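You operate a simulated robot arm through the tools that you are given. There is no shell and no other tool.

Carry out the task below with a simulated robot arm. There is one attempt and no reset: what you move stays moved.

Task
Raise the ironing board to 88 cm and set it up for sleeves.
Fine: lock the lever again; sleeve board and teal spray bottle stand on the cover. Set down upright: sleeve board, teal spray bottle.
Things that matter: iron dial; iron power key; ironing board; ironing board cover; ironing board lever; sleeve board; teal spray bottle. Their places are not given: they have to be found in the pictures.

It is judged by the outcome, as a careful person would: the job done as asked, and still so three seconds after it is handed in. It fails if anything else is knocked over, pushed out of place, dropped, spilled or broken. Lids that push on must go on centred and level and be pressed home; caps that screw on are set level and turned clockwise until they are tight.

Robot
A 7-joint arm with a fingered hand, fixed in place. Base frame: the origin is at the foot of the arm, x ahead of it, y to its left, z up. Lengths are in m, angles in degrees, forces in N, time in s.
Its first joint turns from -69.0 to 172.0 degrees. Payload 5 kg.
The tool frame sits at the grasp point between the pads (the TCP): z along the fingers, y along the line on which they close. The tips reach 0.032 m beyond it. Largest opening 0.16 m; the body of the gripper starts 0.089 m behind the TCP. The gripper is a hand of 3 fingers: y runs from the thumb to the fingers, the wrist lies at [0, 0, -0.252] in the tool frame, and closing takes about 1.5 s.
Orientation is told as [roll, pitch, yaw] about the base's x, y, z axes, in that order, counted from this pose: with the fingers straight down and closing along the base's y, the tool's x points along the base's -x, its y along +y and its z along -z.

Tools
- The arm moves only by the tool send_rows. Its argument "moves" is a list of rows, each a list of 7 numbers: the finger opening in mm, from 0 to 160, then the shift along the tool's x, y, z in units of 20 mm (1.0 is 20 mm), then the turn, a rotation vector about the tool's x, y, z in units of 8 degrees (1.0 is 8 degrees). In form: [[claw, tx, ty, tz, ax, ay, az], ...]. A call has 1 to 20 rows; each row shifts and turns the commanded pose from where the row before left it, along the tool's axes as they then stand. A call with a number of a shift or a turn outside -1 to 1 is refused whole. Each row takes 0.2 s and may step no farther than 0.05 m and 8.6 degrees from the row before; otherwise, or with a gripper value out of range, the whole call is refused. Where a pose cannot be reached the arm comes as near as it can. A force on the tool above 40 N (or 10 N above the force at the start of the call, whichever is more), or a blocked arm, ends the call early, and 0.2 s more pass. Each finger travels about 0.108 m/s and halts on what it meets, pressing with about 28 N; the grip force reading is that of the motor and also rises with nothing between the fingers. The clock runs only during rows and for 0.2 s after the last one: add rows that do not move to give the fingers time. It gives the time, the measured TCP pose, the force on the tool (base axes), the opening and the grip force at its end, in the units of the frame above (readings bear some noise), with the torque about the TCP (base axes, N m) and any sound that the robot's microphone picked up.
- Cameras (640 x 400 px; columns grow to the right, rows downward): "scene" is fixed at [0.2198, 0.6491, 1.4194]; the picture's right is [-0.77, -0.64, 0.00], its down [-0.28, 0.33, -0.90] and it looks along [0.57, -0.69, -0.43] (base axes); focal length 342 px, centre (320, 200). "wrist" rides on the gripper at [0.065, -0.004, -0.116] in the tool frame; the picture's right is [0.06, 1.00, 0.00], its down [-0.87, 0.05, -0.49] and it looks along [-0.49, 0.03, 0.87] (tool axes); focal length 261 px, centre (320, 200).
- get_image(camera): a new picture of that camera. No time passes.
- lift_body(by): slides the trunk up (or, below 0, down) by that many m; the arm rides with it, the base frame stays. It gives what a move gives, with no picture.
- preshape(shape): the hand has 3 fingers and takes this shape, open, in about a second: jaw (thumb against the fingers, like two jaws); tri (thumb and two fingers); tip (a fingertip pinch); poke (one finger out to press); point (the index stretched); flat (the hand flat); cup (the hand cupped); fist (a fist). The gripper value then closes the fingers along that shape, each until it touches; the sizes above hold for jaw. It gives what a move gives, with no picture.
- locate(camera, pixels): for up to 12 pixels [column, row] of the newest picture of that camera ("zoom" is the newest enlarged one), the place [x, y, z] in the base frame of the surface seen there, good to about 0.002 m. No time passes.
- zoom(camera, box): a new picture of the part [left, top, right, bottom] of that camera's present view, enlarged. No time passes.
- job_done(): hands the job in; it is judged then, once.

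Unless the task says otherwise, let go and move clear before handing in.

The tools are called after ">>>" as a command line: name --pt "numbers of a row" for each row, then --argument value for the rest, lists and objects as JSON in quotes. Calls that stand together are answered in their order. send_rows: Moves the arm, as the interface text tells. Its arguments: {"type":"object","properties":{"moves":{"type":"array"}},"required":["moves"]} The other tools are called the same way: lift_body (by) slides the trunk up or down; preshape (shape) gives the hand a shape; get_image (camera) takes a picture; locate (camera, pixels) gives the place of the surface under pixels of a picture; zoom (camera, box) takes an enlarged picture of a part of a camera's view; job_done () hands the job in.

At the start:

```text
clock: 0.0
eef_pos: [0.6897, -0.0675, 1.1524]
orientation: [0.1, 0.0, -0.1]
force: [-0.3, -0.1, -0.3]
torque: [-0.02, 0.04, 0.01]
gripper_width: 0.16
grip_force: 0.0
shape: jaw
trunk travel left (down, up): [-0.75, 0.19]
```

scene: 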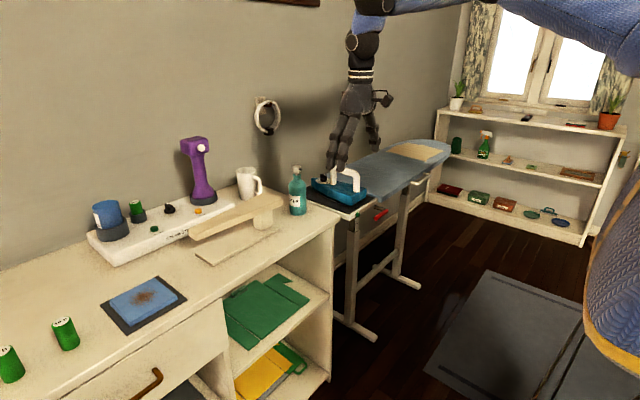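
wrist: 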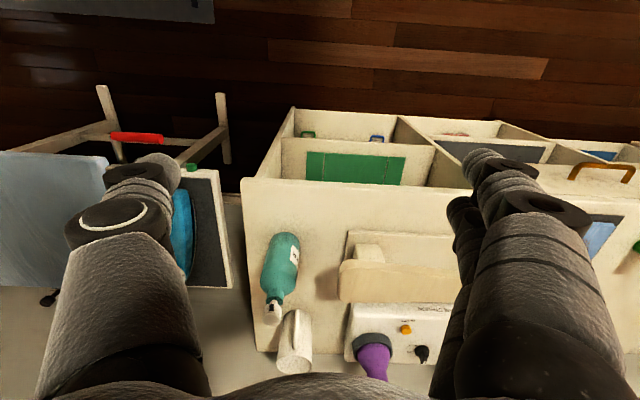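

The scene picture shows a cabinet with the teal bottle near (297,190) and the sleeve board near (235,220). The ironing board sits beyond it with an iron at (340,185), and a red lever at about (380,213). I'll zoom in to see the details.

>>> zoom --camera "scene" --box '[290, 130, 460, 240]'

>>> zoom --camera "scene" --box '[80, 120, 340, 280]'

>>> zoom --camera "wrist" --box '[0, 70, 260, 320]'

```text
3.64 times, centred on (375, 185) of scene
```

zoom: 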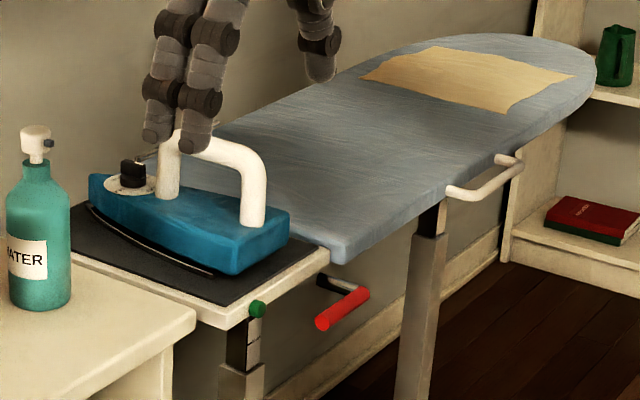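

```text
2.46 times, centred on (210, 200) of scene
```

zoom: 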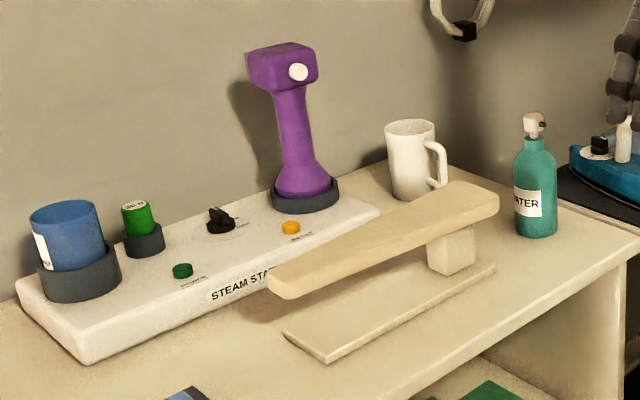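

```text
1.60 times, centred on (130, 195) of wrist
```

zoom: 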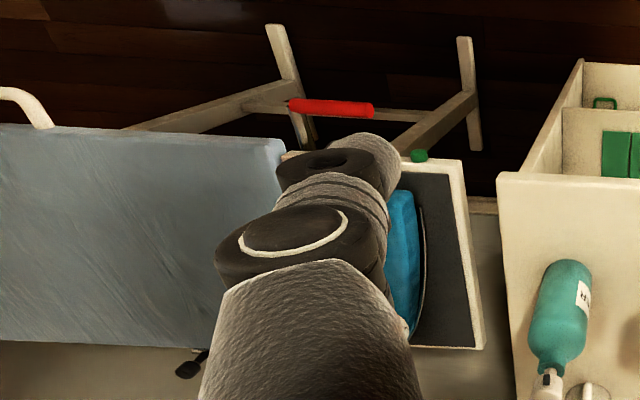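

The lever is red, at scene (382,215), and a white rail handle sits on the board's edge at (420,182). The iron stands on a rest at the near end. I'll locate the main points.

>>> locate --camera "scene" --pixels '[[376, 218], [385, 212], [379, 209], [412, 186], [420, 181], [430, 175], [380, 197], [355, 209], [436, 160], [415, 150], [400, 180], [356, 220]]'

>>> locate --camera "wrist" --pixels '[[120, 137], [135, 138], [155, 138], [8, 117], [15, 118], [107, 160], [20, 200], [170, 167], [200, 180], [225, 230], [190, 230], [212, 250]]'

>>> zoom --camera "scene" --box '[330, 160, 430, 240]'

```text
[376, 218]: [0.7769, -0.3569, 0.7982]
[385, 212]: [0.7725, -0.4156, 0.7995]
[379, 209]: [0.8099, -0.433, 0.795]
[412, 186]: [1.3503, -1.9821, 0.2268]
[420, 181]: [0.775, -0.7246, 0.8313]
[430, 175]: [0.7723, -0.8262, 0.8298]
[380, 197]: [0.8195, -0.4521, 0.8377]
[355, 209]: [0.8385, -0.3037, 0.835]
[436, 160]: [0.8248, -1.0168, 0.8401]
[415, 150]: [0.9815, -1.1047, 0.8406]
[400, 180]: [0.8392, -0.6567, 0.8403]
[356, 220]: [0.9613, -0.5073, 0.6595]
```

```text
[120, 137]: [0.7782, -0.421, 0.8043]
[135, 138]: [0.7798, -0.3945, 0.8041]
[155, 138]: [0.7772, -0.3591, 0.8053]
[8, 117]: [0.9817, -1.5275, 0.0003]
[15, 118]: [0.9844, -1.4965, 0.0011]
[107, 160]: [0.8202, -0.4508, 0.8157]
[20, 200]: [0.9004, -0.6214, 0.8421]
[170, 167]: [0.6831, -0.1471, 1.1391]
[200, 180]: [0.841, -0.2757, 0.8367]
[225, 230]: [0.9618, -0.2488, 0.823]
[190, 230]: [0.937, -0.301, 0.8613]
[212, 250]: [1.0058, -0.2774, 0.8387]
```

```text
5.00 times, centred on (380, 200) of scene
```

zoom: 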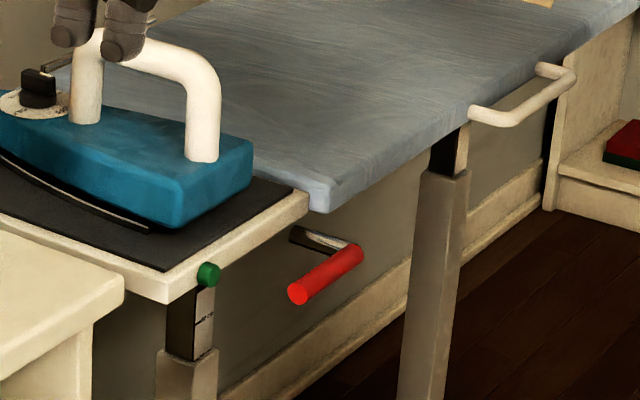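

The cover sits at z≈0.84 and needs to reach 0.88, and the lever grip runs along y at about (0.777, -0.43…-0.355, 0.80). I'll locate the things on the cabinet next, then move for a closer look at the lever.

>>> locate --camera "scene" --pixels '[[297, 168], [297, 180], [298, 210], [303, 200], [335, 218], [270, 208], [262, 222], [195, 236], [280, 200], [205, 262], [281, 231], [262, 238]]'

>>> locate --camera "scene" --pixels '[[248, 175], [240, 195], [330, 190], [334, 172], [357, 180], [340, 185], [363, 195], [318, 195], [200, 140], [325, 222], [300, 240], [363, 215]]'

>>> locate --camera "wrist" --pixels '[[280, 260], [272, 310], [283, 238], [345, 275], [440, 270], [345, 290], [440, 245], [355, 240], [250, 200], [258, 345], [370, 252], [380, 240]]'

```text
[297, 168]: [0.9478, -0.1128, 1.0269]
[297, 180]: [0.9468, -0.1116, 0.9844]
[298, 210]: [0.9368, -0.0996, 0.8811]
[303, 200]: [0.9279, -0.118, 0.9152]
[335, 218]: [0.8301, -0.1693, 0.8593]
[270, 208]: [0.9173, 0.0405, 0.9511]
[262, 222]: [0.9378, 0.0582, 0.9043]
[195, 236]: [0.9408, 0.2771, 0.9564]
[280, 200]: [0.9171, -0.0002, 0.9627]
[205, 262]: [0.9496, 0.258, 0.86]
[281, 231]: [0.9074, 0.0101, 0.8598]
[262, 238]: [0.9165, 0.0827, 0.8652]
```

```text
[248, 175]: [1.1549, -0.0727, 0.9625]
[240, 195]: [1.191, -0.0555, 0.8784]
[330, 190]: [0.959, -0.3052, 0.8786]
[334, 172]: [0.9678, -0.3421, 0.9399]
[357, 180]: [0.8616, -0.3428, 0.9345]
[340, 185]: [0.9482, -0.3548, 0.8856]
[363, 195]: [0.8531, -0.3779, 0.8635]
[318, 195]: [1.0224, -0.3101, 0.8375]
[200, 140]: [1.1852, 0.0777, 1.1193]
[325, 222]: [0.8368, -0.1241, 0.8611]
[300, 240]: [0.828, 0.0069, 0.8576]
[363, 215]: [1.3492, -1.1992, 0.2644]
```

```text
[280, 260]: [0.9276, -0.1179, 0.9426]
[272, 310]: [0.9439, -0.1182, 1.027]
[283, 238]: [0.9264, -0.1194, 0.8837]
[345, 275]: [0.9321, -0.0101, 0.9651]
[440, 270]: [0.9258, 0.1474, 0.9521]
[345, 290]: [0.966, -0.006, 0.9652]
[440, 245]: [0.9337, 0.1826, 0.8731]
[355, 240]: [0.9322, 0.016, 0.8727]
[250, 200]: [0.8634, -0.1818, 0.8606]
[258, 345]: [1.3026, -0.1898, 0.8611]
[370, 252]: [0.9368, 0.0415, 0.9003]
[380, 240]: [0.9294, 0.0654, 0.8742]
```

The cabinet top is at z≈0.86, the bottle stands at about (0.945,-0.11), and the sleeve board spans y 0…0.28 at x≈0.93. I'll move the hand back and sideways so the wrist camera can see the lever, scale and handle up close.

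>>> send_rows --pt "160 0.56 -0.98 0.4 0 0 0" --pt "160 0.56 -0.98 0.4 0 0 0" --pt "160 0.56 -0.98 0.4 0 0 0" --pt "160 0.56 -0.98 0.4 0 0 0" --pt "160 0.56 -0.98 0.4 0 0 0" --pt "160 0.56 -0.98 0.4 0 0 0" --pt "160 0.56 -0.98 0.4 0 0 0" --pt "160 0.56 -0.98 0.4 0 0 0" --pt "160 0.56 -0.98 0.4 0 0 0" --pt "160 0.56 -0.98 0.4 0 0 0" --pt "160 0.56 -0.98 0.4 0 0 0" --pt "160 0.56 -0.98 0.4 0 0 0" --pt "160 0.56 -0.98 0.4 0 0 0" --pt "160 0.56 -0.98 0.4 0 0 0" --pt "160 0.56 -0.98 0.4 0 0 0" --pt "160 0.56 -0.98 0.4 0 0 0" --pt "160 0.56 -0.98 0.4 0 0 0" --pt "160 0 0 0 0 0 0"

>>> get_image --camera "wrist"

>>> get_image --camera "scene"

```text
clock: 3.8
eef_pos: [0.4993, -0.3985, 1.0167]
orientation: [0.0, 0.0, 0.0]
force: [0.8, 0.6, 0.5]
torque: [0.01, -0.02, -0.01]
gripper_width: 0.1597
grip_force: 0.0
shape: jaw
trunk travel left (down, up): [-0.75, 0.19]
```

```text
taken
```

wrist: 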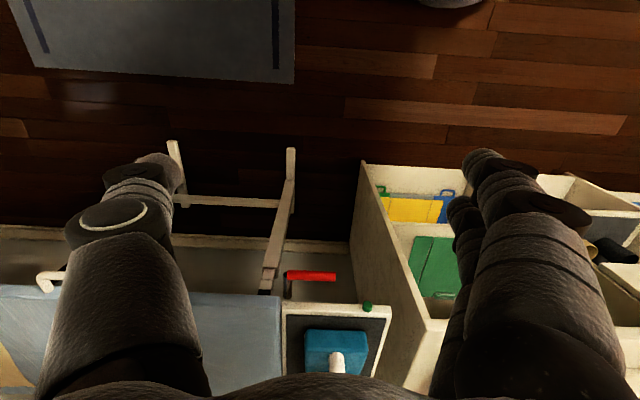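

```text
taken
```

scene: 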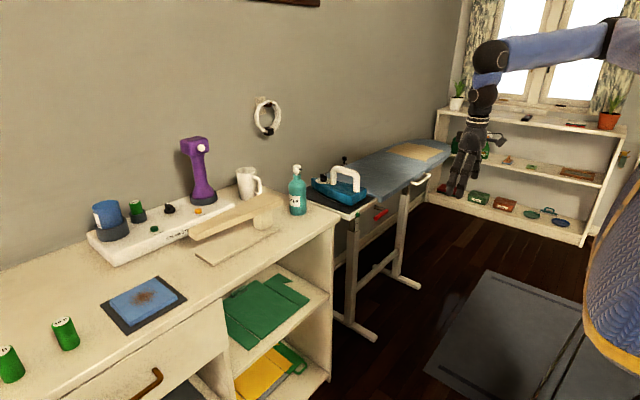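

From here the lever appears at wrist (310,277) and the board rail at (50,280). I'll zoom in on both pictures for detail.

>>> zoom --camera "wrist" --box '[230, 230, 400, 390]'

>>> zoom --camera "scene" --box '[305, 150, 385, 230]'

>>> zoom --camera "scene" --box '[300, 130, 470, 330]'

```text
2.50 times, centred on (315, 310) of wrist
```

zoom: 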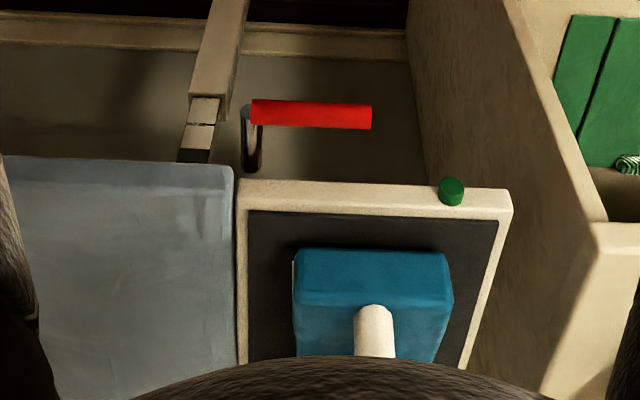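

```text
5.00 times, centred on (345, 190) of scene
```

zoom: 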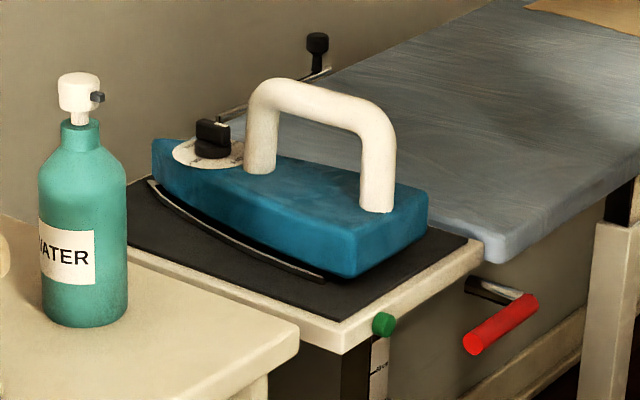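

```text
2.00 times, centred on (385, 230) of scene
```

zoom: 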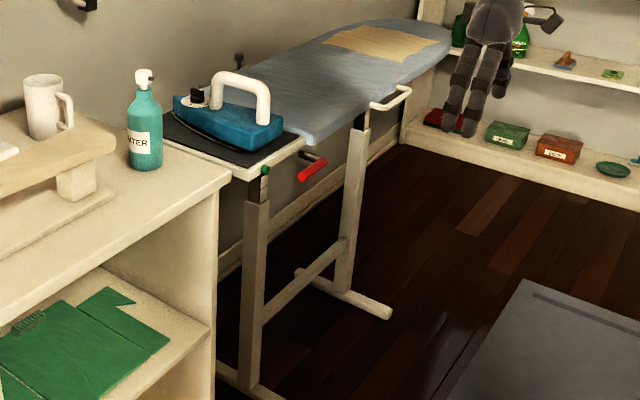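

The lever appears to have a short shaft coming out from under the board with a red cross grip. I'll locate points along the shaft and on the rail and green key to work out how it turns.

>>> zoom --camera "scene" --box '[350, 195, 400, 227]'

>>> locate --camera "zoom" --pixels '[[255, 165], [290, 170], [320, 190], [345, 185], [370, 190], [300, 260], [350, 220], [395, 190], [80, 230], [90, 265], [60, 300], [270, 160]]'

>>> zoom --camera "wrist" --box '[260, 250, 360, 320]'

```text
12.50 times, centred on (375, 211) of scene
```

zoom: 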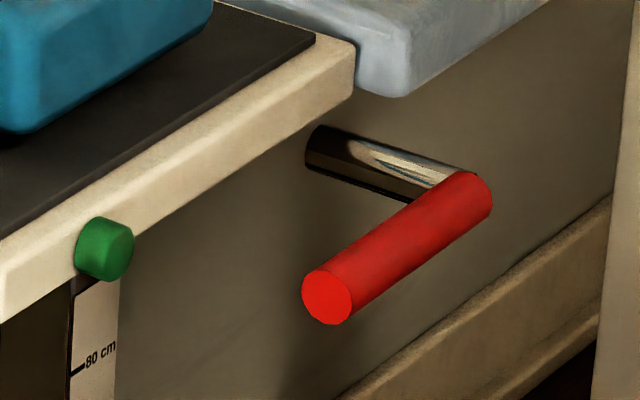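

```text
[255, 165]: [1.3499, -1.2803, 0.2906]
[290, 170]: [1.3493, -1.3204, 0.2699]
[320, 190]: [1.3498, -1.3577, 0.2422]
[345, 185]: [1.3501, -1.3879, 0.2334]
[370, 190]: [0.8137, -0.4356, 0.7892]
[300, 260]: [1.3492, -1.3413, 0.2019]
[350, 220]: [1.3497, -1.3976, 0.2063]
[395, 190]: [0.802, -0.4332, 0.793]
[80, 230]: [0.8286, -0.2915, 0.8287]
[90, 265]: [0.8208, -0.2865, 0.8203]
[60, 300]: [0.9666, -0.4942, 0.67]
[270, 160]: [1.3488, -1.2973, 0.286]
```

```text
5.71 times, centred on (310, 285) of wrist
```

zoom: 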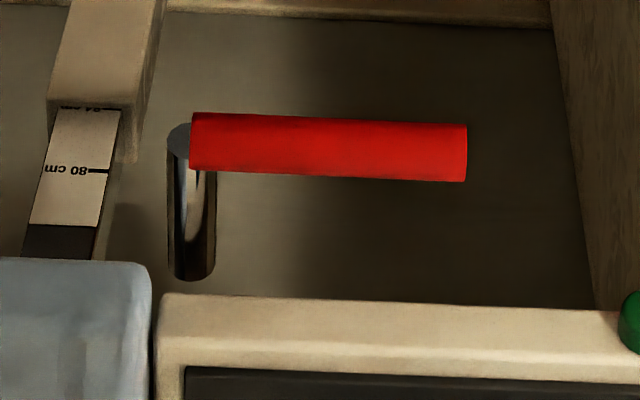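

The leg scale shows marks at 80 and 84 cm, matching the cover at z=0.84, so I need +4 cm. The lever is a metal shaft along x at (y≈-0.434, z≈0.795) with a radial red grip, so it turns about x. I'll turn the hand horizontal, pointing at +x, in free space.

>>> send_rows --pt "160 -1 0 0 0 0 0" --pt "160 -1 0 0 0 0 0" --pt "160 -1 0 0 0 0 0" --pt "160 -1 0 0 0 0 0" --pt "160 0 0 0 0 -0.9375 0" --pt "160 0 0 0 0 -0.9375 0" --pt "160 0 0 0 0 -0.9375 0" --pt "160 0 0 0 0 -0.9375 0" --pt "160 0 0 0 0 -0.9375 0" --pt "160 0 0 0 0 -0.9375 0" --pt "160 0 0 0 0 -0.9375 0" --pt "160 0 0 0 0 -0.9375 0" --pt "160 0 0 0 0 -0.9375 0" --pt "160 0 0 0 0 -0.9375 0" --pt "160 0 0 0 0 -0.9375 0" --pt "160 0 0 0 0 -0.9375 0" --pt "160 0 0 0 0 0 0"

>>> get_image --camera "scene"

>>> get_image --camera "wrist"

```text
clock: 7.4
eef_pos: [0.5875, -0.4031, 1.0122]
orientation: [-154.7, -90.1, 154.7]
force: [0.1, 0.4, -0.5]
torque: [-0.02, 0.02, 0.0]
gripper_width: 0.1601
grip_force: 0.0
shape: jaw
out of reach, approached as far as the arm can: row 10, 11
trunk travel left (down, up): [-0.75, 0.19]
```

```text
taken
```

scene: 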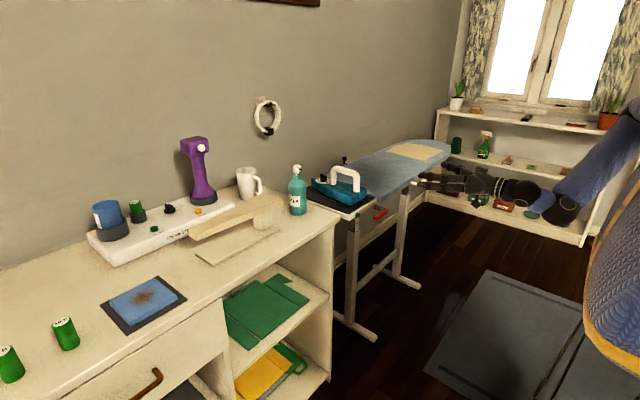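

```text
taken
```

wrist: 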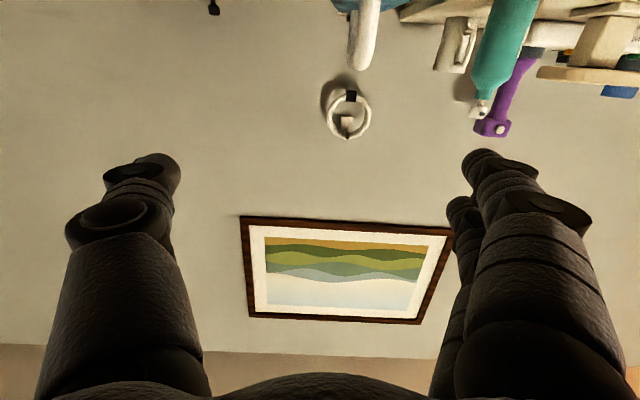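

The hand is now horizontal pointing at +x, and the wrist view shows only the wall. Next I'll roll it so the fingers close vertically, then lower the trunk to the lever's height.

>>> send_rows --pt "160 0 0 0 0 0 0.9375" --pt "160 0 0 0 0 0 0.9375" --pt "160 0 0 0 0 0 0.9375" --pt "160 0 0 0 0 0 0.9375" --pt "160 0 0 0 0 0 0.9375" --pt "160 0 0 0 0 0 0.9375" --pt "160 0 0 0 0 0 0.9375" --pt "160 0 0 0 0 0 0.9375" --pt "160 0 0 0 0 0 0.9375" --pt "160 0 0 0 0 0 0.9375" --pt "160 0 0 0 0 0 0.9375" --pt "160 0 0 0 0 0 0.9375" --pt "160 0 0 0 0 0 0"

>>> lift_body --by -0.2

>>> get_image --camera "wrist"

>>> get_image --camera "scene"

```text
clock: 10.2
eef_pos: [0.5873, -0.4034, 1.012]
orientation: [89.9, 0.1, -89.9]
force: [-0.2, -0.7, -0.6]
torque: [-0.02, 0.01, 0.01]
gripper_width: 0.1599
grip_force: 0.1
shape: jaw
trunk travel left (down, up): [-0.75, 0.19]
```

```text
clock: 12.4
eef_pos: [0.5867, -0.4042, 0.8129]
orientation: [89.9, 0.0, -90.0]
force: [-0.7, 0.7, 0.0]
torque: [-0.01, 0.02, 0.01]
gripper_width: 0.1598
grip_force: 0.0
shape: jaw
trunk travel left (down, up): [-0.55, 0.39]
```

```text
taken
```

wrist: 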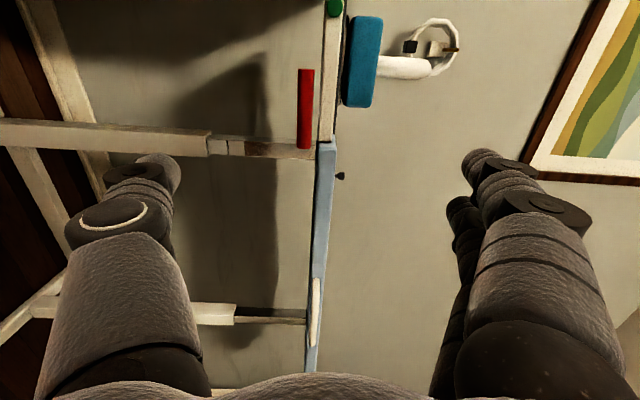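

```text
taken
```

scene: 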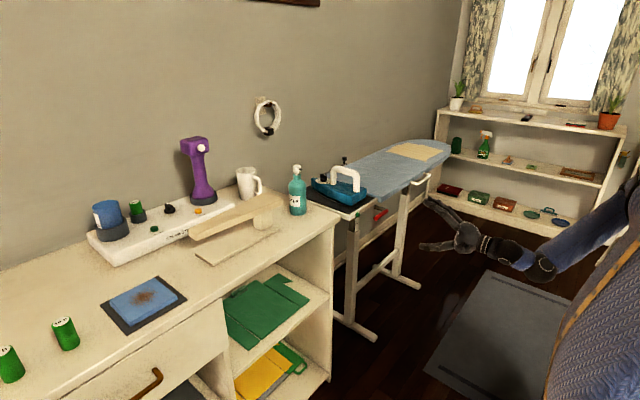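

The wrist view now shows the lever from the front: red at (305,70)–(303,148), rail at (314,310), green key at (334,8). I'll locate these points precisely.

>>> locate --camera "wrist" --pixels '[[305, 74], [305, 108], [304, 145], [298, 108], [312, 108], [308, 146], [334, 6], [331, 60], [314, 290], [314, 335], [324, 240], [325, 150]]'

>>> zoom --camera "wrist" --box '[200, 0, 400, 170]'

>>> zoom --camera "wrist" --box '[230, 200, 400, 400]'

```text
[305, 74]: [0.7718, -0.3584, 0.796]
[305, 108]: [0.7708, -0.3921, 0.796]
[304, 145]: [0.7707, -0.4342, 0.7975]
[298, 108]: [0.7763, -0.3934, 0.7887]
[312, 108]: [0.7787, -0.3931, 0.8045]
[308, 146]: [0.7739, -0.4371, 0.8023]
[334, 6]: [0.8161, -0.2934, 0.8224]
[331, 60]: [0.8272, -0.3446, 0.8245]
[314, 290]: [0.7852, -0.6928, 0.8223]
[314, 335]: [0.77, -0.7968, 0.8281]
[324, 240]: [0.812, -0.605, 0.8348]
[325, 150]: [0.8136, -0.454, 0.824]
```

```text
2.35 times, centred on (300, 85) of wrist
```

zoom: 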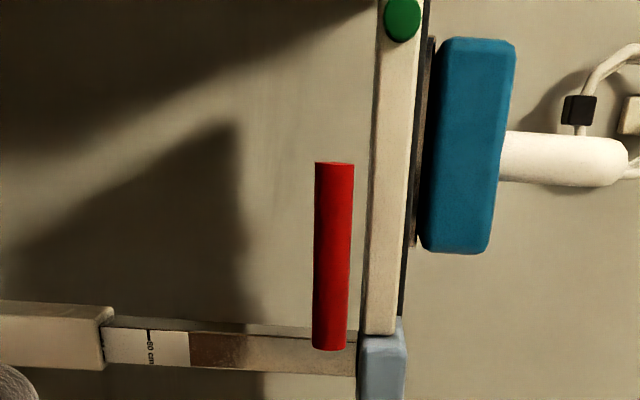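

```text
2.00 times, centred on (315, 300) of wrist
```

zoom: 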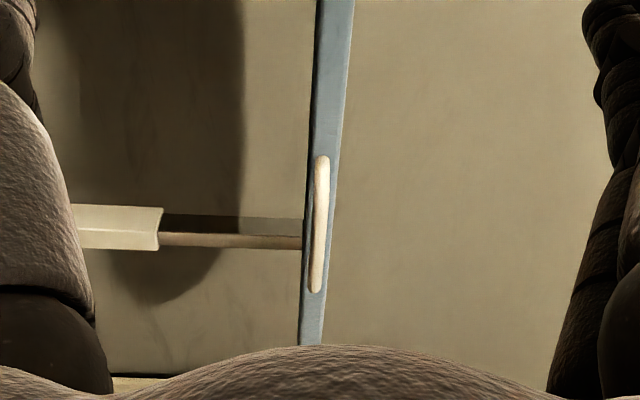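

The handle axis is at about x=0.780, z=0.797, y −0.357…−0.437. I'll narrow the fingers and approach from the front, stopping short to check.

>>> send_rows --pt "90 0.16 -0.13 0.9 0 0 0" --pt "90 0.16 -0.13 0.9 0 0 0" --pt "90 0.16 -0.13 0.9 0 0 0" --pt "90 0.16 -0.13 0.9 0 0 0" --pt "90 0.16 -0.13 0.9 0 0 0" --pt "90 0.16 -0.13 0.9 0 0 0" --pt "90 0 0 0 0 0 0" --pt "90 0 0 0 0 0 0"

>>> get_image --camera "wrist"

>>> zoom --camera "scene" --box '[320, 150, 480, 260]'

```text
clock: 14.2
eef_pos: [0.6957, -0.3851, 0.7966]
orientation: [90.0, 0.0, -90.0]
force: [0.2, -0.5, 0.3]
torque: [-0.02, 0.04, -0.02]
gripper_width: 0.0907
grip_force: 0.0
shape: jaw
trunk travel left (down, up): [-0.55, 0.39]
```

```text
taken
```

wrist: 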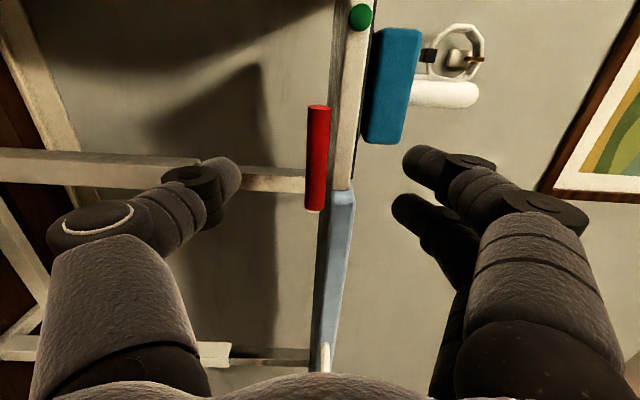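

```text
3.64 times, centred on (400, 205) of scene
```

zoom: 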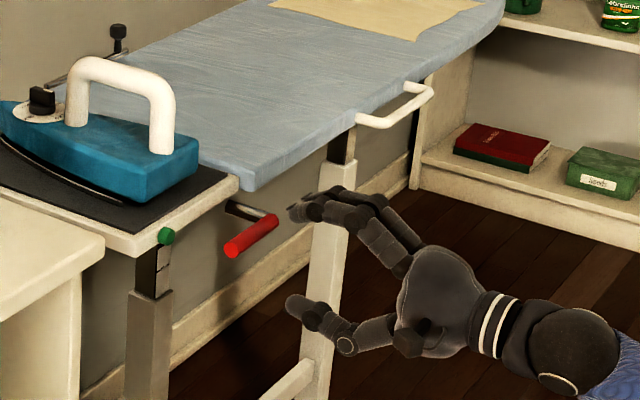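

The fingertips straddle the red grip level with it: upper fingers at (405,160) and (400,205), thumb at (225,170). I'll advance 7.6 cm and close on it.

>>> send_rows --pt "90 0 0 0.95 0 0 0" --pt "90 0 0 0.95 0 0 0" --pt "90 0 0 0.95 0 0 0" --pt "90 0 0 0.95 0 0 0" --pt "90 0 0 0 0 0 0"

>>> get_image --camera "wrist"

>>> zoom --camera "scene" --box '[320, 150, 480, 260]'

```text
clock: 15.4
eef_pos: [0.7725, -0.3857, 0.7972]
orientation: [90.0, 0.0, -90.0]
force: [-0.1, 0.5, -0.1]
torque: [0.0, 0.02, 0.01]
gripper_width: 0.0905
grip_force: 0.1
shape: jaw
trunk travel left (down, up): [-0.55, 0.39]
```

```text
taken
```

wrist: 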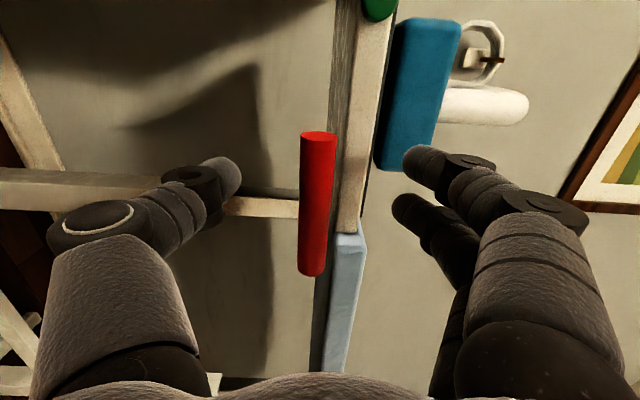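

```text
3.64 times, centred on (400, 205) of scene
```

zoom: 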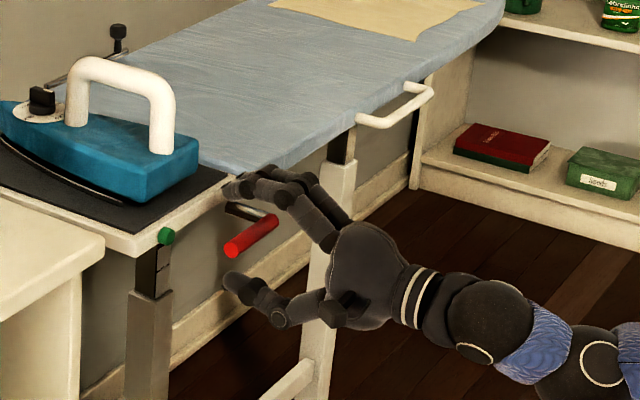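

The red grip is centred between the finger and thumb tips, with its middle at (315,205). I'll close on it now.

>>> send_rows --pt "60 0 0 0 0 0 0" --pt "40 0 0 0 0 0 0" --pt "20 0 0 0 0 0 0" --pt "10 0 0 0 0 0 0" --pt "5 0 0 0 0 0 0" --pt "5 0 0 0 0 0 0"

>>> get_image --camera "wrist"

>>> zoom --camera "scene" --box '[320, 150, 480, 260]'

```text
clock: 16.8
eef_pos: [0.7729, -0.3856, 0.7967]
orientation: [90.1, 0.0, -90.0]
force: [-0.1, -0.2, -3.2]
torque: [0.01, 0.03, 0.01]
gripper_width: 0.0062
grip_force: 0.1
shape: jaw
trunk travel left (down, up): [-0.55, 0.39]
```

```text
taken
```

wrist: 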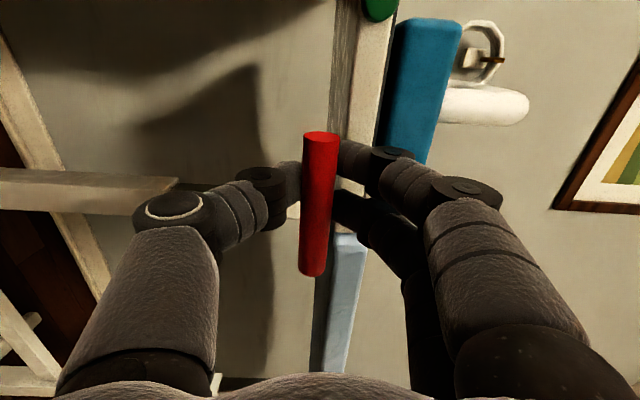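

```text
3.64 times, centred on (400, 205) of scene
```

zoom: 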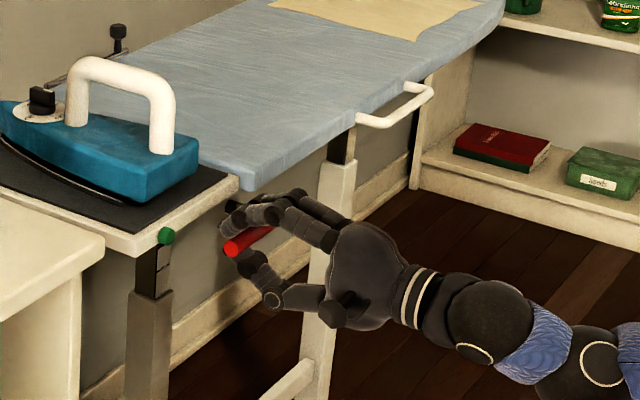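

The width reads 6 mm with almost no grip force, so the curved fingers may be caging the grip instead of pinching it. I'll close fully and zoom in to check.

>>> send_rows --pt "0 0 0 0 0 0 0" --pt "0 0 0 0 0 0 0" --pt "0 0 0 0 0 0 0"

>>> zoom --camera "wrist" --box '[230, 110, 430, 300]'

>>> zoom --camera "scene" --box '[360, 190, 420, 230]'

```text
clock: 17.6
eef_pos: [0.7726, -0.3853, 0.7971]
orientation: [90.0, 0.0, -90.0]
force: [14.4, 0.2, -1.4]
torque: [0.01, -0.02, -0.02]
gripper_width: 0.0026
grip_force: 28.2
shape: jaw
trunk travel left (down, up): [-0.55, 0.39]
```

```text
2.11 times, centred on (330, 205) of wrist
```

zoom: 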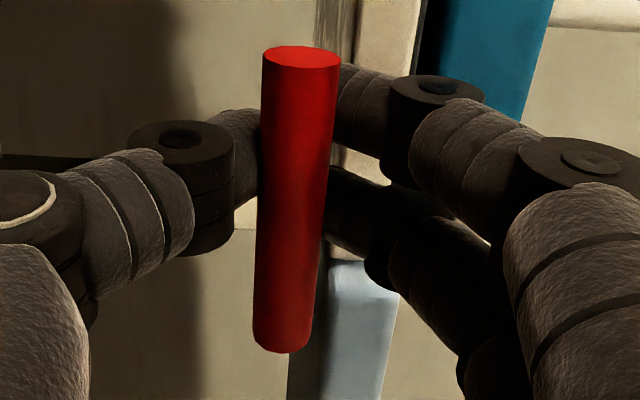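

```text
10.00 times, centred on (390, 210) of scene
```

zoom: 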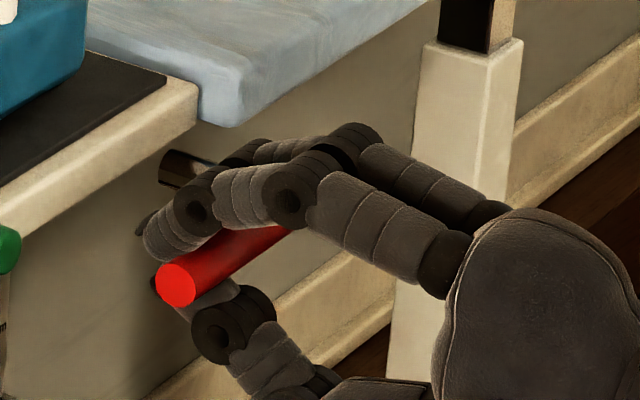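

The fingers cage the red grip with the tips behind it, which is a firm hold. I'll test turning the lever downward about its shaft (y≈−0.437) in small arc steps and watch the force.

>>> send_rows --pt "2 -0.006 -0.18 0 0 0 -0.5" --pt "2 -0.006 -0.18 0 0 0 -0.5" --pt "2 -0.006 -0.18 0 0 0 -0.5"

>>> get_image --camera "wrist"

>>> zoom --camera "scene" --box '[360, 190, 420, 230]'

```text
clock: 18.4
eef_pos: [0.7728, -0.3848, 0.7898]
orientation: [90.2, -12.1, -90.1]
force: [29.5, 2.0, 22.7]
torque: [0.43, -0.34, 0.03]
gripper_width: 0.0004
grip_force: 28.1
shape: jaw
trunk travel left (down, up): [-0.55, 0.39]
```

```text
taken
```

wrist: 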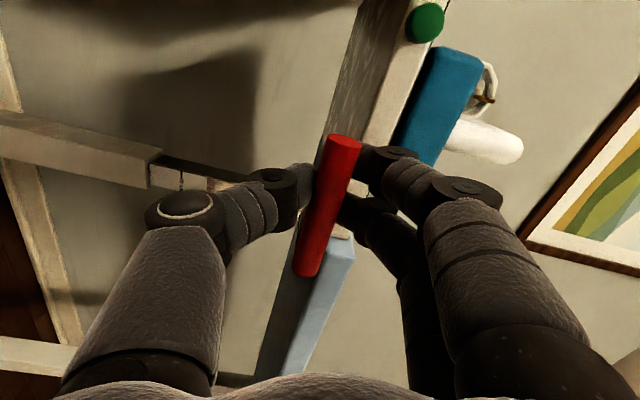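

```text
10.00 times, centred on (390, 210) of scene
```

zoom: 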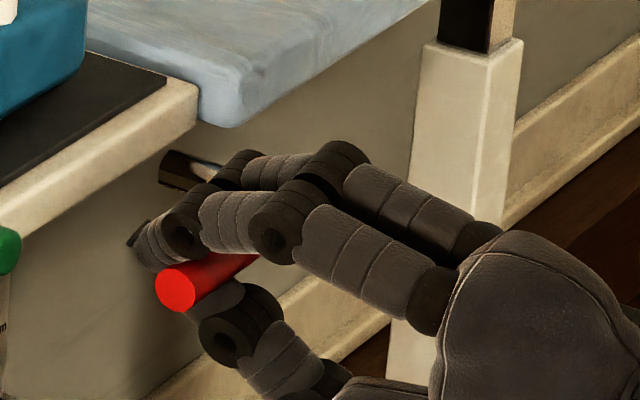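

The hand rolled 12° down but the red grip stayed put, with +23 N pushing back, so downward looks blocked. I'll return to neutral and test upward.

>>> send_rows --pt "2 0.006 0.18 0 0 0 0.5" --pt "2 0.006 0.18 0 0 0 0.5" --pt "2 0.006 0.18 0 0 0 0.5" --pt "2 0 0 0 0 0 0" --pt "2 -0.006 0.18 0 0 0 0.5" --pt "2 -0.006 0.18 0 0 0 0.5" --pt "2 -0.006 0.18 0 0 0 0.5"

>>> get_image --camera "wrist"

>>> zoom --camera "scene" --box '[360, 190, 420, 230]'

```text
clock: 20.0
eef_pos: [0.7721, -0.3857, 0.8056]
orientation: [89.9, 12.1, -90.2]
force: [32.9, -5.9, 0.0]
torque: [-0.16, 0.03, -0.23]
gripper_width: 0.0001
grip_force: 28.3
shape: jaw
trunk travel left (down, up): [-0.55, 0.39]
```

```text
taken
```

wrist: 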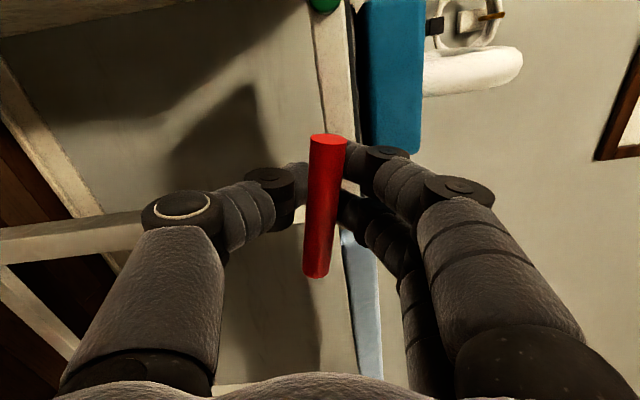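

```text
10.00 times, centred on (390, 210) of scene
```

zoom: 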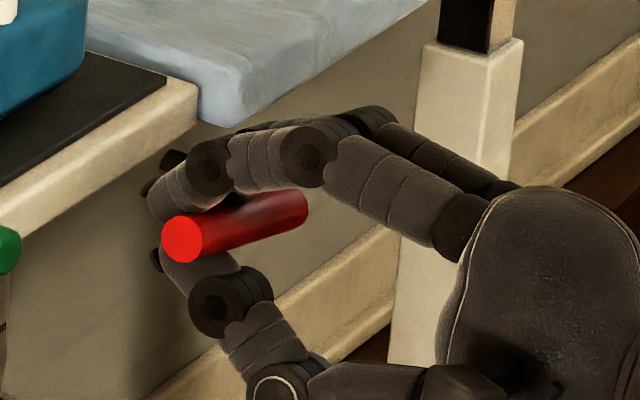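

The lever follows upward freely (red end rose to (180,238), no vertical reaction), so up is the unlock direction. The fingers are pulling with 33 N in x, so I'll ease the grip a little and continue turning up.

>>> send_rows --pt "10 0 0 0.15 0 0 0" --pt "10 0 0 0 0 0 0" --pt "10 0 0 0 0 0 0"

>>> send_rows --pt "8 -0.008 0.23 0 0 0 0.625" --pt "8 -0.008 0.23 0 0 0 0.625" --pt "8 -0.008 0.23 0 0 0 0.625" --pt "8 -0.008 0.23 0 0 0 0.625" --pt "8 0 0 0 0 0 0"

>>> get_image --camera "wrist"

>>> zoom --camera "scene" --box '[350, 180, 430, 240]'

```text
clock: 20.8
eef_pos: [0.7733, -0.3843, 0.8073]
orientation: [90.0, 12.0, -90.0]
force: [0.6, 0.0, 0.0]
torque: [-0.01, -0.01, 0.01]
gripper_width: 0.0096
grip_force: 0.2
shape: jaw
trunk travel left (down, up): [-0.55, 0.39]
```

```text
clock: 22.0
eef_pos: [0.7732, -0.392, 0.8253]
orientation: [90.0, 32.1, -90.0]
force: [-0.2, 1.9, -1.3]
torque: [0.01, 0.03, 0.0]
gripper_width: 0.0087
grip_force: 0.0
shape: jaw
trunk travel left (down, up): [-0.55, 0.39]
```

```text
taken
```

wrist: 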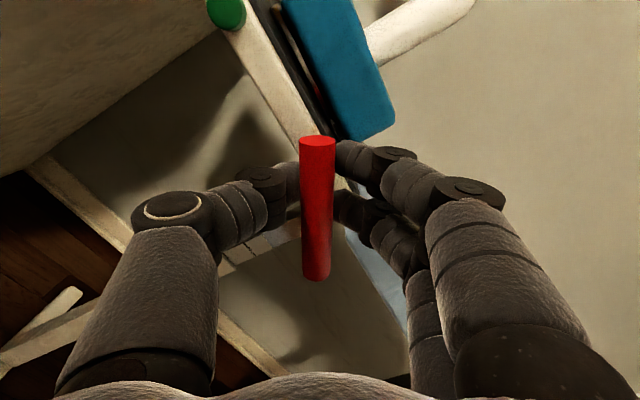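

```text
6.67 times, centred on (390, 210) of scene
```

zoom: 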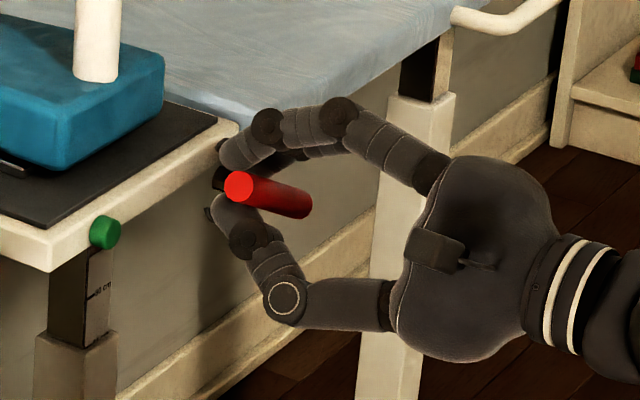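

The lever is at about 32° and turning freely with near-zero force. I'll keep turning it up in small steps.

>>> send_rows --pt "8 -0.008 0.23 -0.1 0 0 0.625" --pt "8 -0.008 0.23 0 0 0 0.625" --pt "8 -0.008 0.23 0 0 0 0.625" --pt "8 -0.008 0.23 0 0 0 0.625" --pt "8 0 0 0 0 0 0"

>>> get_image --camera "wrist"

>>> zoom --camera "scene" --box '[350, 180, 430, 240]'

```text
clock: 23.2
eef_pos: [0.7725, -0.4035, 0.8384]
orientation: [90.0, 52.0, -90.0]
force: [1.5, 0.9, -0.3]
torque: [0.01, 0.03, -0.02]
gripper_width: 0.0081
grip_force: 0.1
shape: jaw
trunk travel left (down, up): [-0.55, 0.39]
```

```text
taken
```

wrist: 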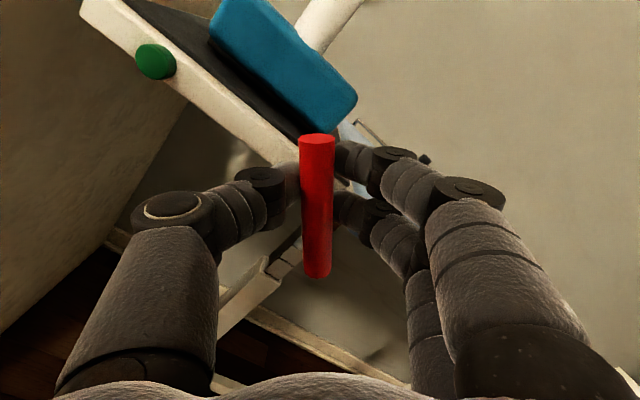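

```text
6.67 times, centred on (390, 210) of scene
```

zoom: 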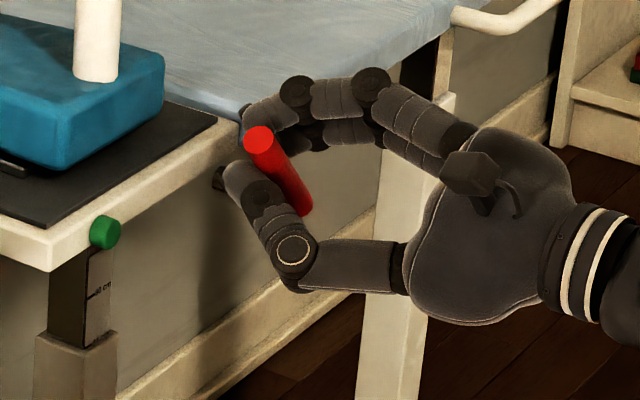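

The lever is at 52° and still free, and the board hasn't moved. I'll continue.

>>> send_rows --pt "8 -0.008 0.23 0 0 0 0.625" --pt "8 -0.008 0.23 0 0 0 0.625" --pt "8 -0.008 0.23 0 0 0 0.625" --pt "8 -0.008 0.23 0 0 0 0.625" --pt "8 0 0 0 0 0 0"

>>> get_image --camera "wrist"

>>> zoom --camera "scene" --box '[350, 180, 430, 240]'

```text
clock: 24.4
eef_pos: [0.7726, -0.4224, 0.8479]
orientation: [90.0, 72.1, -89.9]
force: [0.9, 0.9, 0.1]
torque: [-0.01, -0.01, -0.01]
gripper_width: 0.0082
grip_force: 0.1
shape: jaw
trunk travel left (down, up): [-0.55, 0.39]
```

```text
taken
```

wrist: 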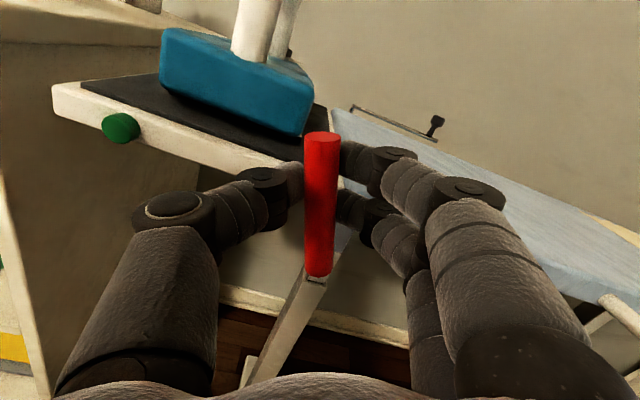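

```text
6.67 times, centred on (390, 210) of scene
```

zoom: 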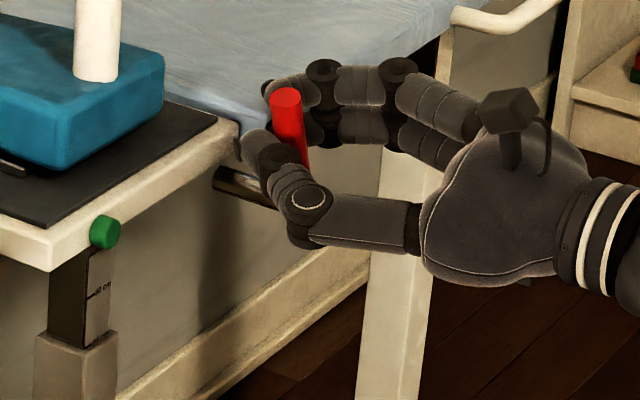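

The lever is at about 72° and still free. Continuing toward 90°.

>>> send_rows --pt "8 -0.008 0.23 0 0 0 0.625" --pt "8 -0.008 0.23 0 0 0 0.625" --pt "8 -0.008 0.23 0 0 0 0.625" --pt "8 -0.008 0.18 0 0 0 0.5" --pt "8 0 0 0 0 0 0"

>>> get_image --camera "wrist"

>>> zoom --camera "scene" --box '[350, 180, 430, 240]'

```text
clock: 25.6
eef_pos: [0.7731, -0.4354, 0.8488]
orientation: [-82.6, 88.9, 97.4]
force: [-4.3, 16.8, -13.5]
torque: [-0.39, 0.12, 0.27]
gripper_width: 0.0125
grip_force: 0.1
shape: jaw
trunk travel left (down, up): [-0.55, 0.39]
```

```text
taken
```

wrist: 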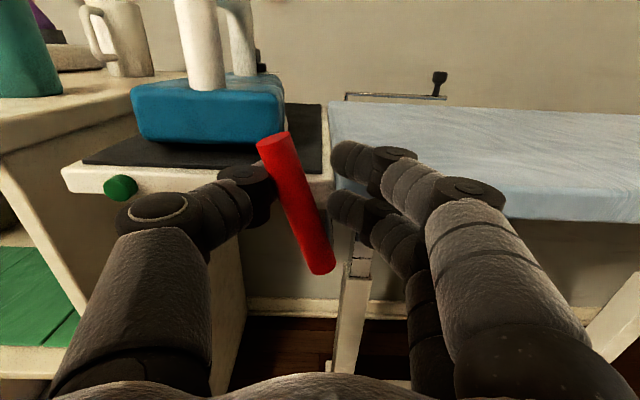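

```text
6.67 times, centred on (390, 210) of scene
```

zoom: 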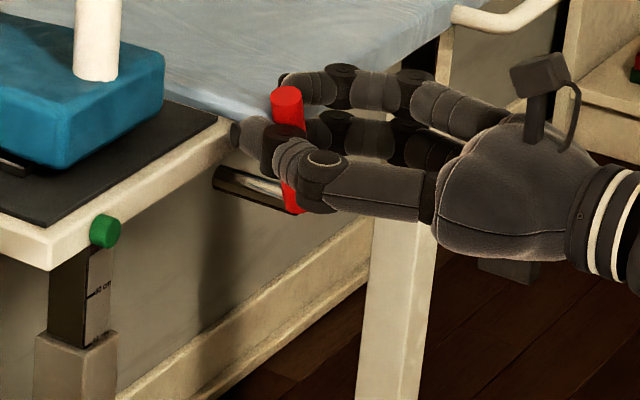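

The lever stops at about 73°: the grip tilts inside the hand and the reaction jumps to about 20 N. The board is still at the same height. I'll ease back to the stop angle, open the fingers and see if the lever stays up.

>>> send_rows --pt "8 0.008 -0.18 0 0 0 -0.5" --pt "8 0.008 -0.23 0 0 0 -0.625" --pt "8 0.008 -0.23 0 0 0 -0.625" --pt "30 0 0 0 0 0 0" --pt "60 0 0 0 0 0 0" --pt "60 0 0 0 0 0 0" --pt "60 0 0 0 0 0 0"

>>> get_image --camera "wrist"

>>> zoom --camera "scene" --box '[350, 180, 430, 240]'

```text
clock: 27.2
eef_pos: [0.7727, -0.4248, 0.8486]
orientation: [90.0, 76.9, -90.1]
force: [0.0, -0.4, 0.2]
torque: [0.02, -0.01, 0.01]
gripper_width: 0.0594
grip_force: 0.0
shape: jaw
trunk travel left (down, up): [-0.55, 0.39]
```

```text
taken
```

wrist: 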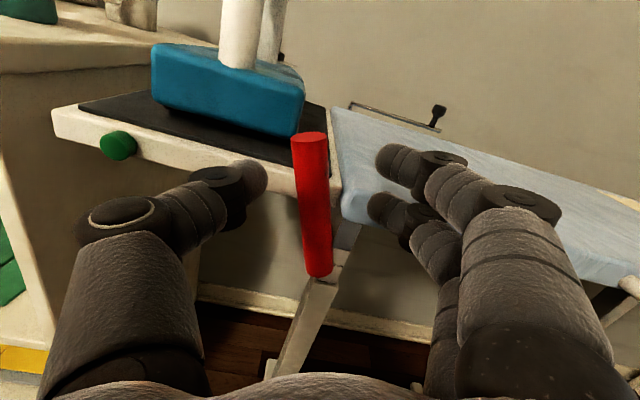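

```text
6.67 times, centred on (390, 210) of scene
```

zoom: 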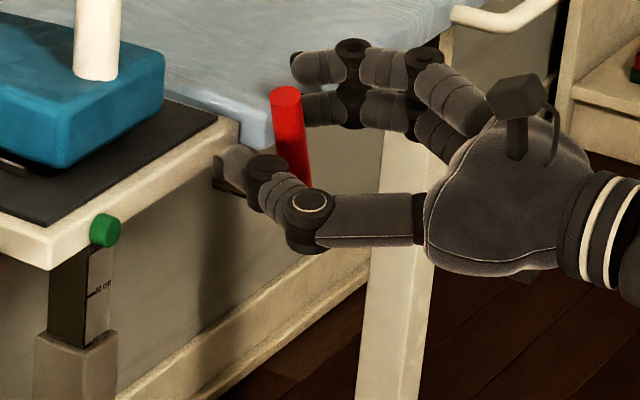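

The lever stays up at about 73° by itself and the board holds its height. I'll back away, un-roll the hand and look at the rail and the lever.

>>> send_rows --pt "70 0 0 -1 0 0 0" --pt "80 0 0 -1 0 0 0" --pt "90 0 0 -1 0 0 0" --pt "90 0 0 -1 0 0 0" --pt "90 0 0 -1 0 0 0" --pt "90 0 0 -1 0 0 0" --pt "90 0 0 0 0 0 -0.96" --pt "90 0 0 0 0 0 -0.96" --pt "90 0 0 0 0 0 -0.96" --pt "90 0 0 0 0 0 -0.96" --pt "90 0 0 0 0 0 -0.96" --pt "90 0 0 0 0 0 -0.96" --pt "90 0 0 0 0 0 -0.96" --pt "90 0 0 0 0 0 -0.96" --pt "90 0 0 0 0 0 -0.96" --pt "90 0 0 0 0 0 -0.96" --pt "90 0 0 0 0 0 0"

>>> get_image --camera "wrist"

>>> get_image --camera "scene"

>>> zoom --camera "scene" --box '[330, 150, 460, 240]'

```text
clock: 30.8
eef_pos: [0.6515, -0.4242, 0.8481]
orientation: [90.0, 0.1, -90.0]
force: [0.0, 0.5, 0.3]
torque: [0.02, -0.02, -0.03]
gripper_width: 0.0894
grip_force: 0.2
shape: jaw
trunk travel left (down, up): [-0.55, 0.39]
```

```text
taken
```

wrist: 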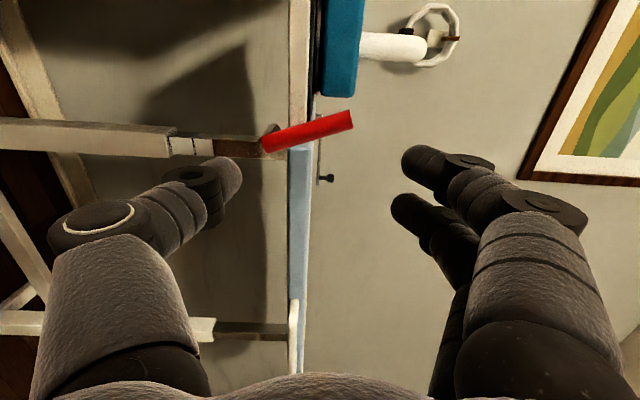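

```text
taken
```

scene: 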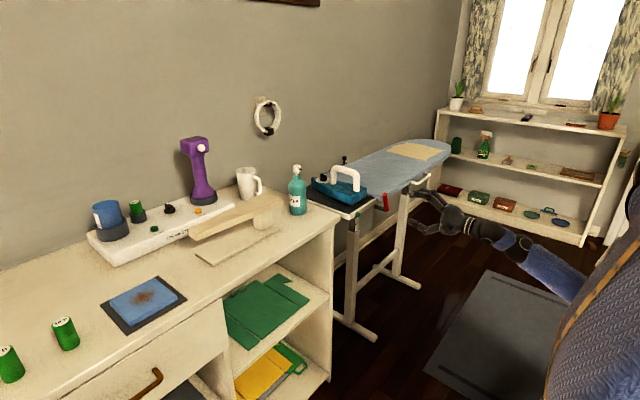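

```text
4.44 times, centred on (395, 195) of scene
```

zoom: 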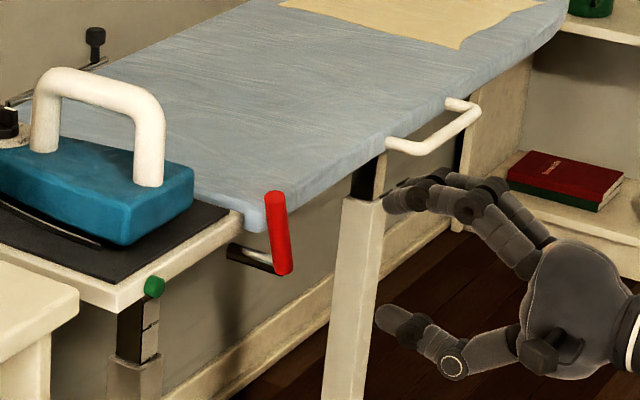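

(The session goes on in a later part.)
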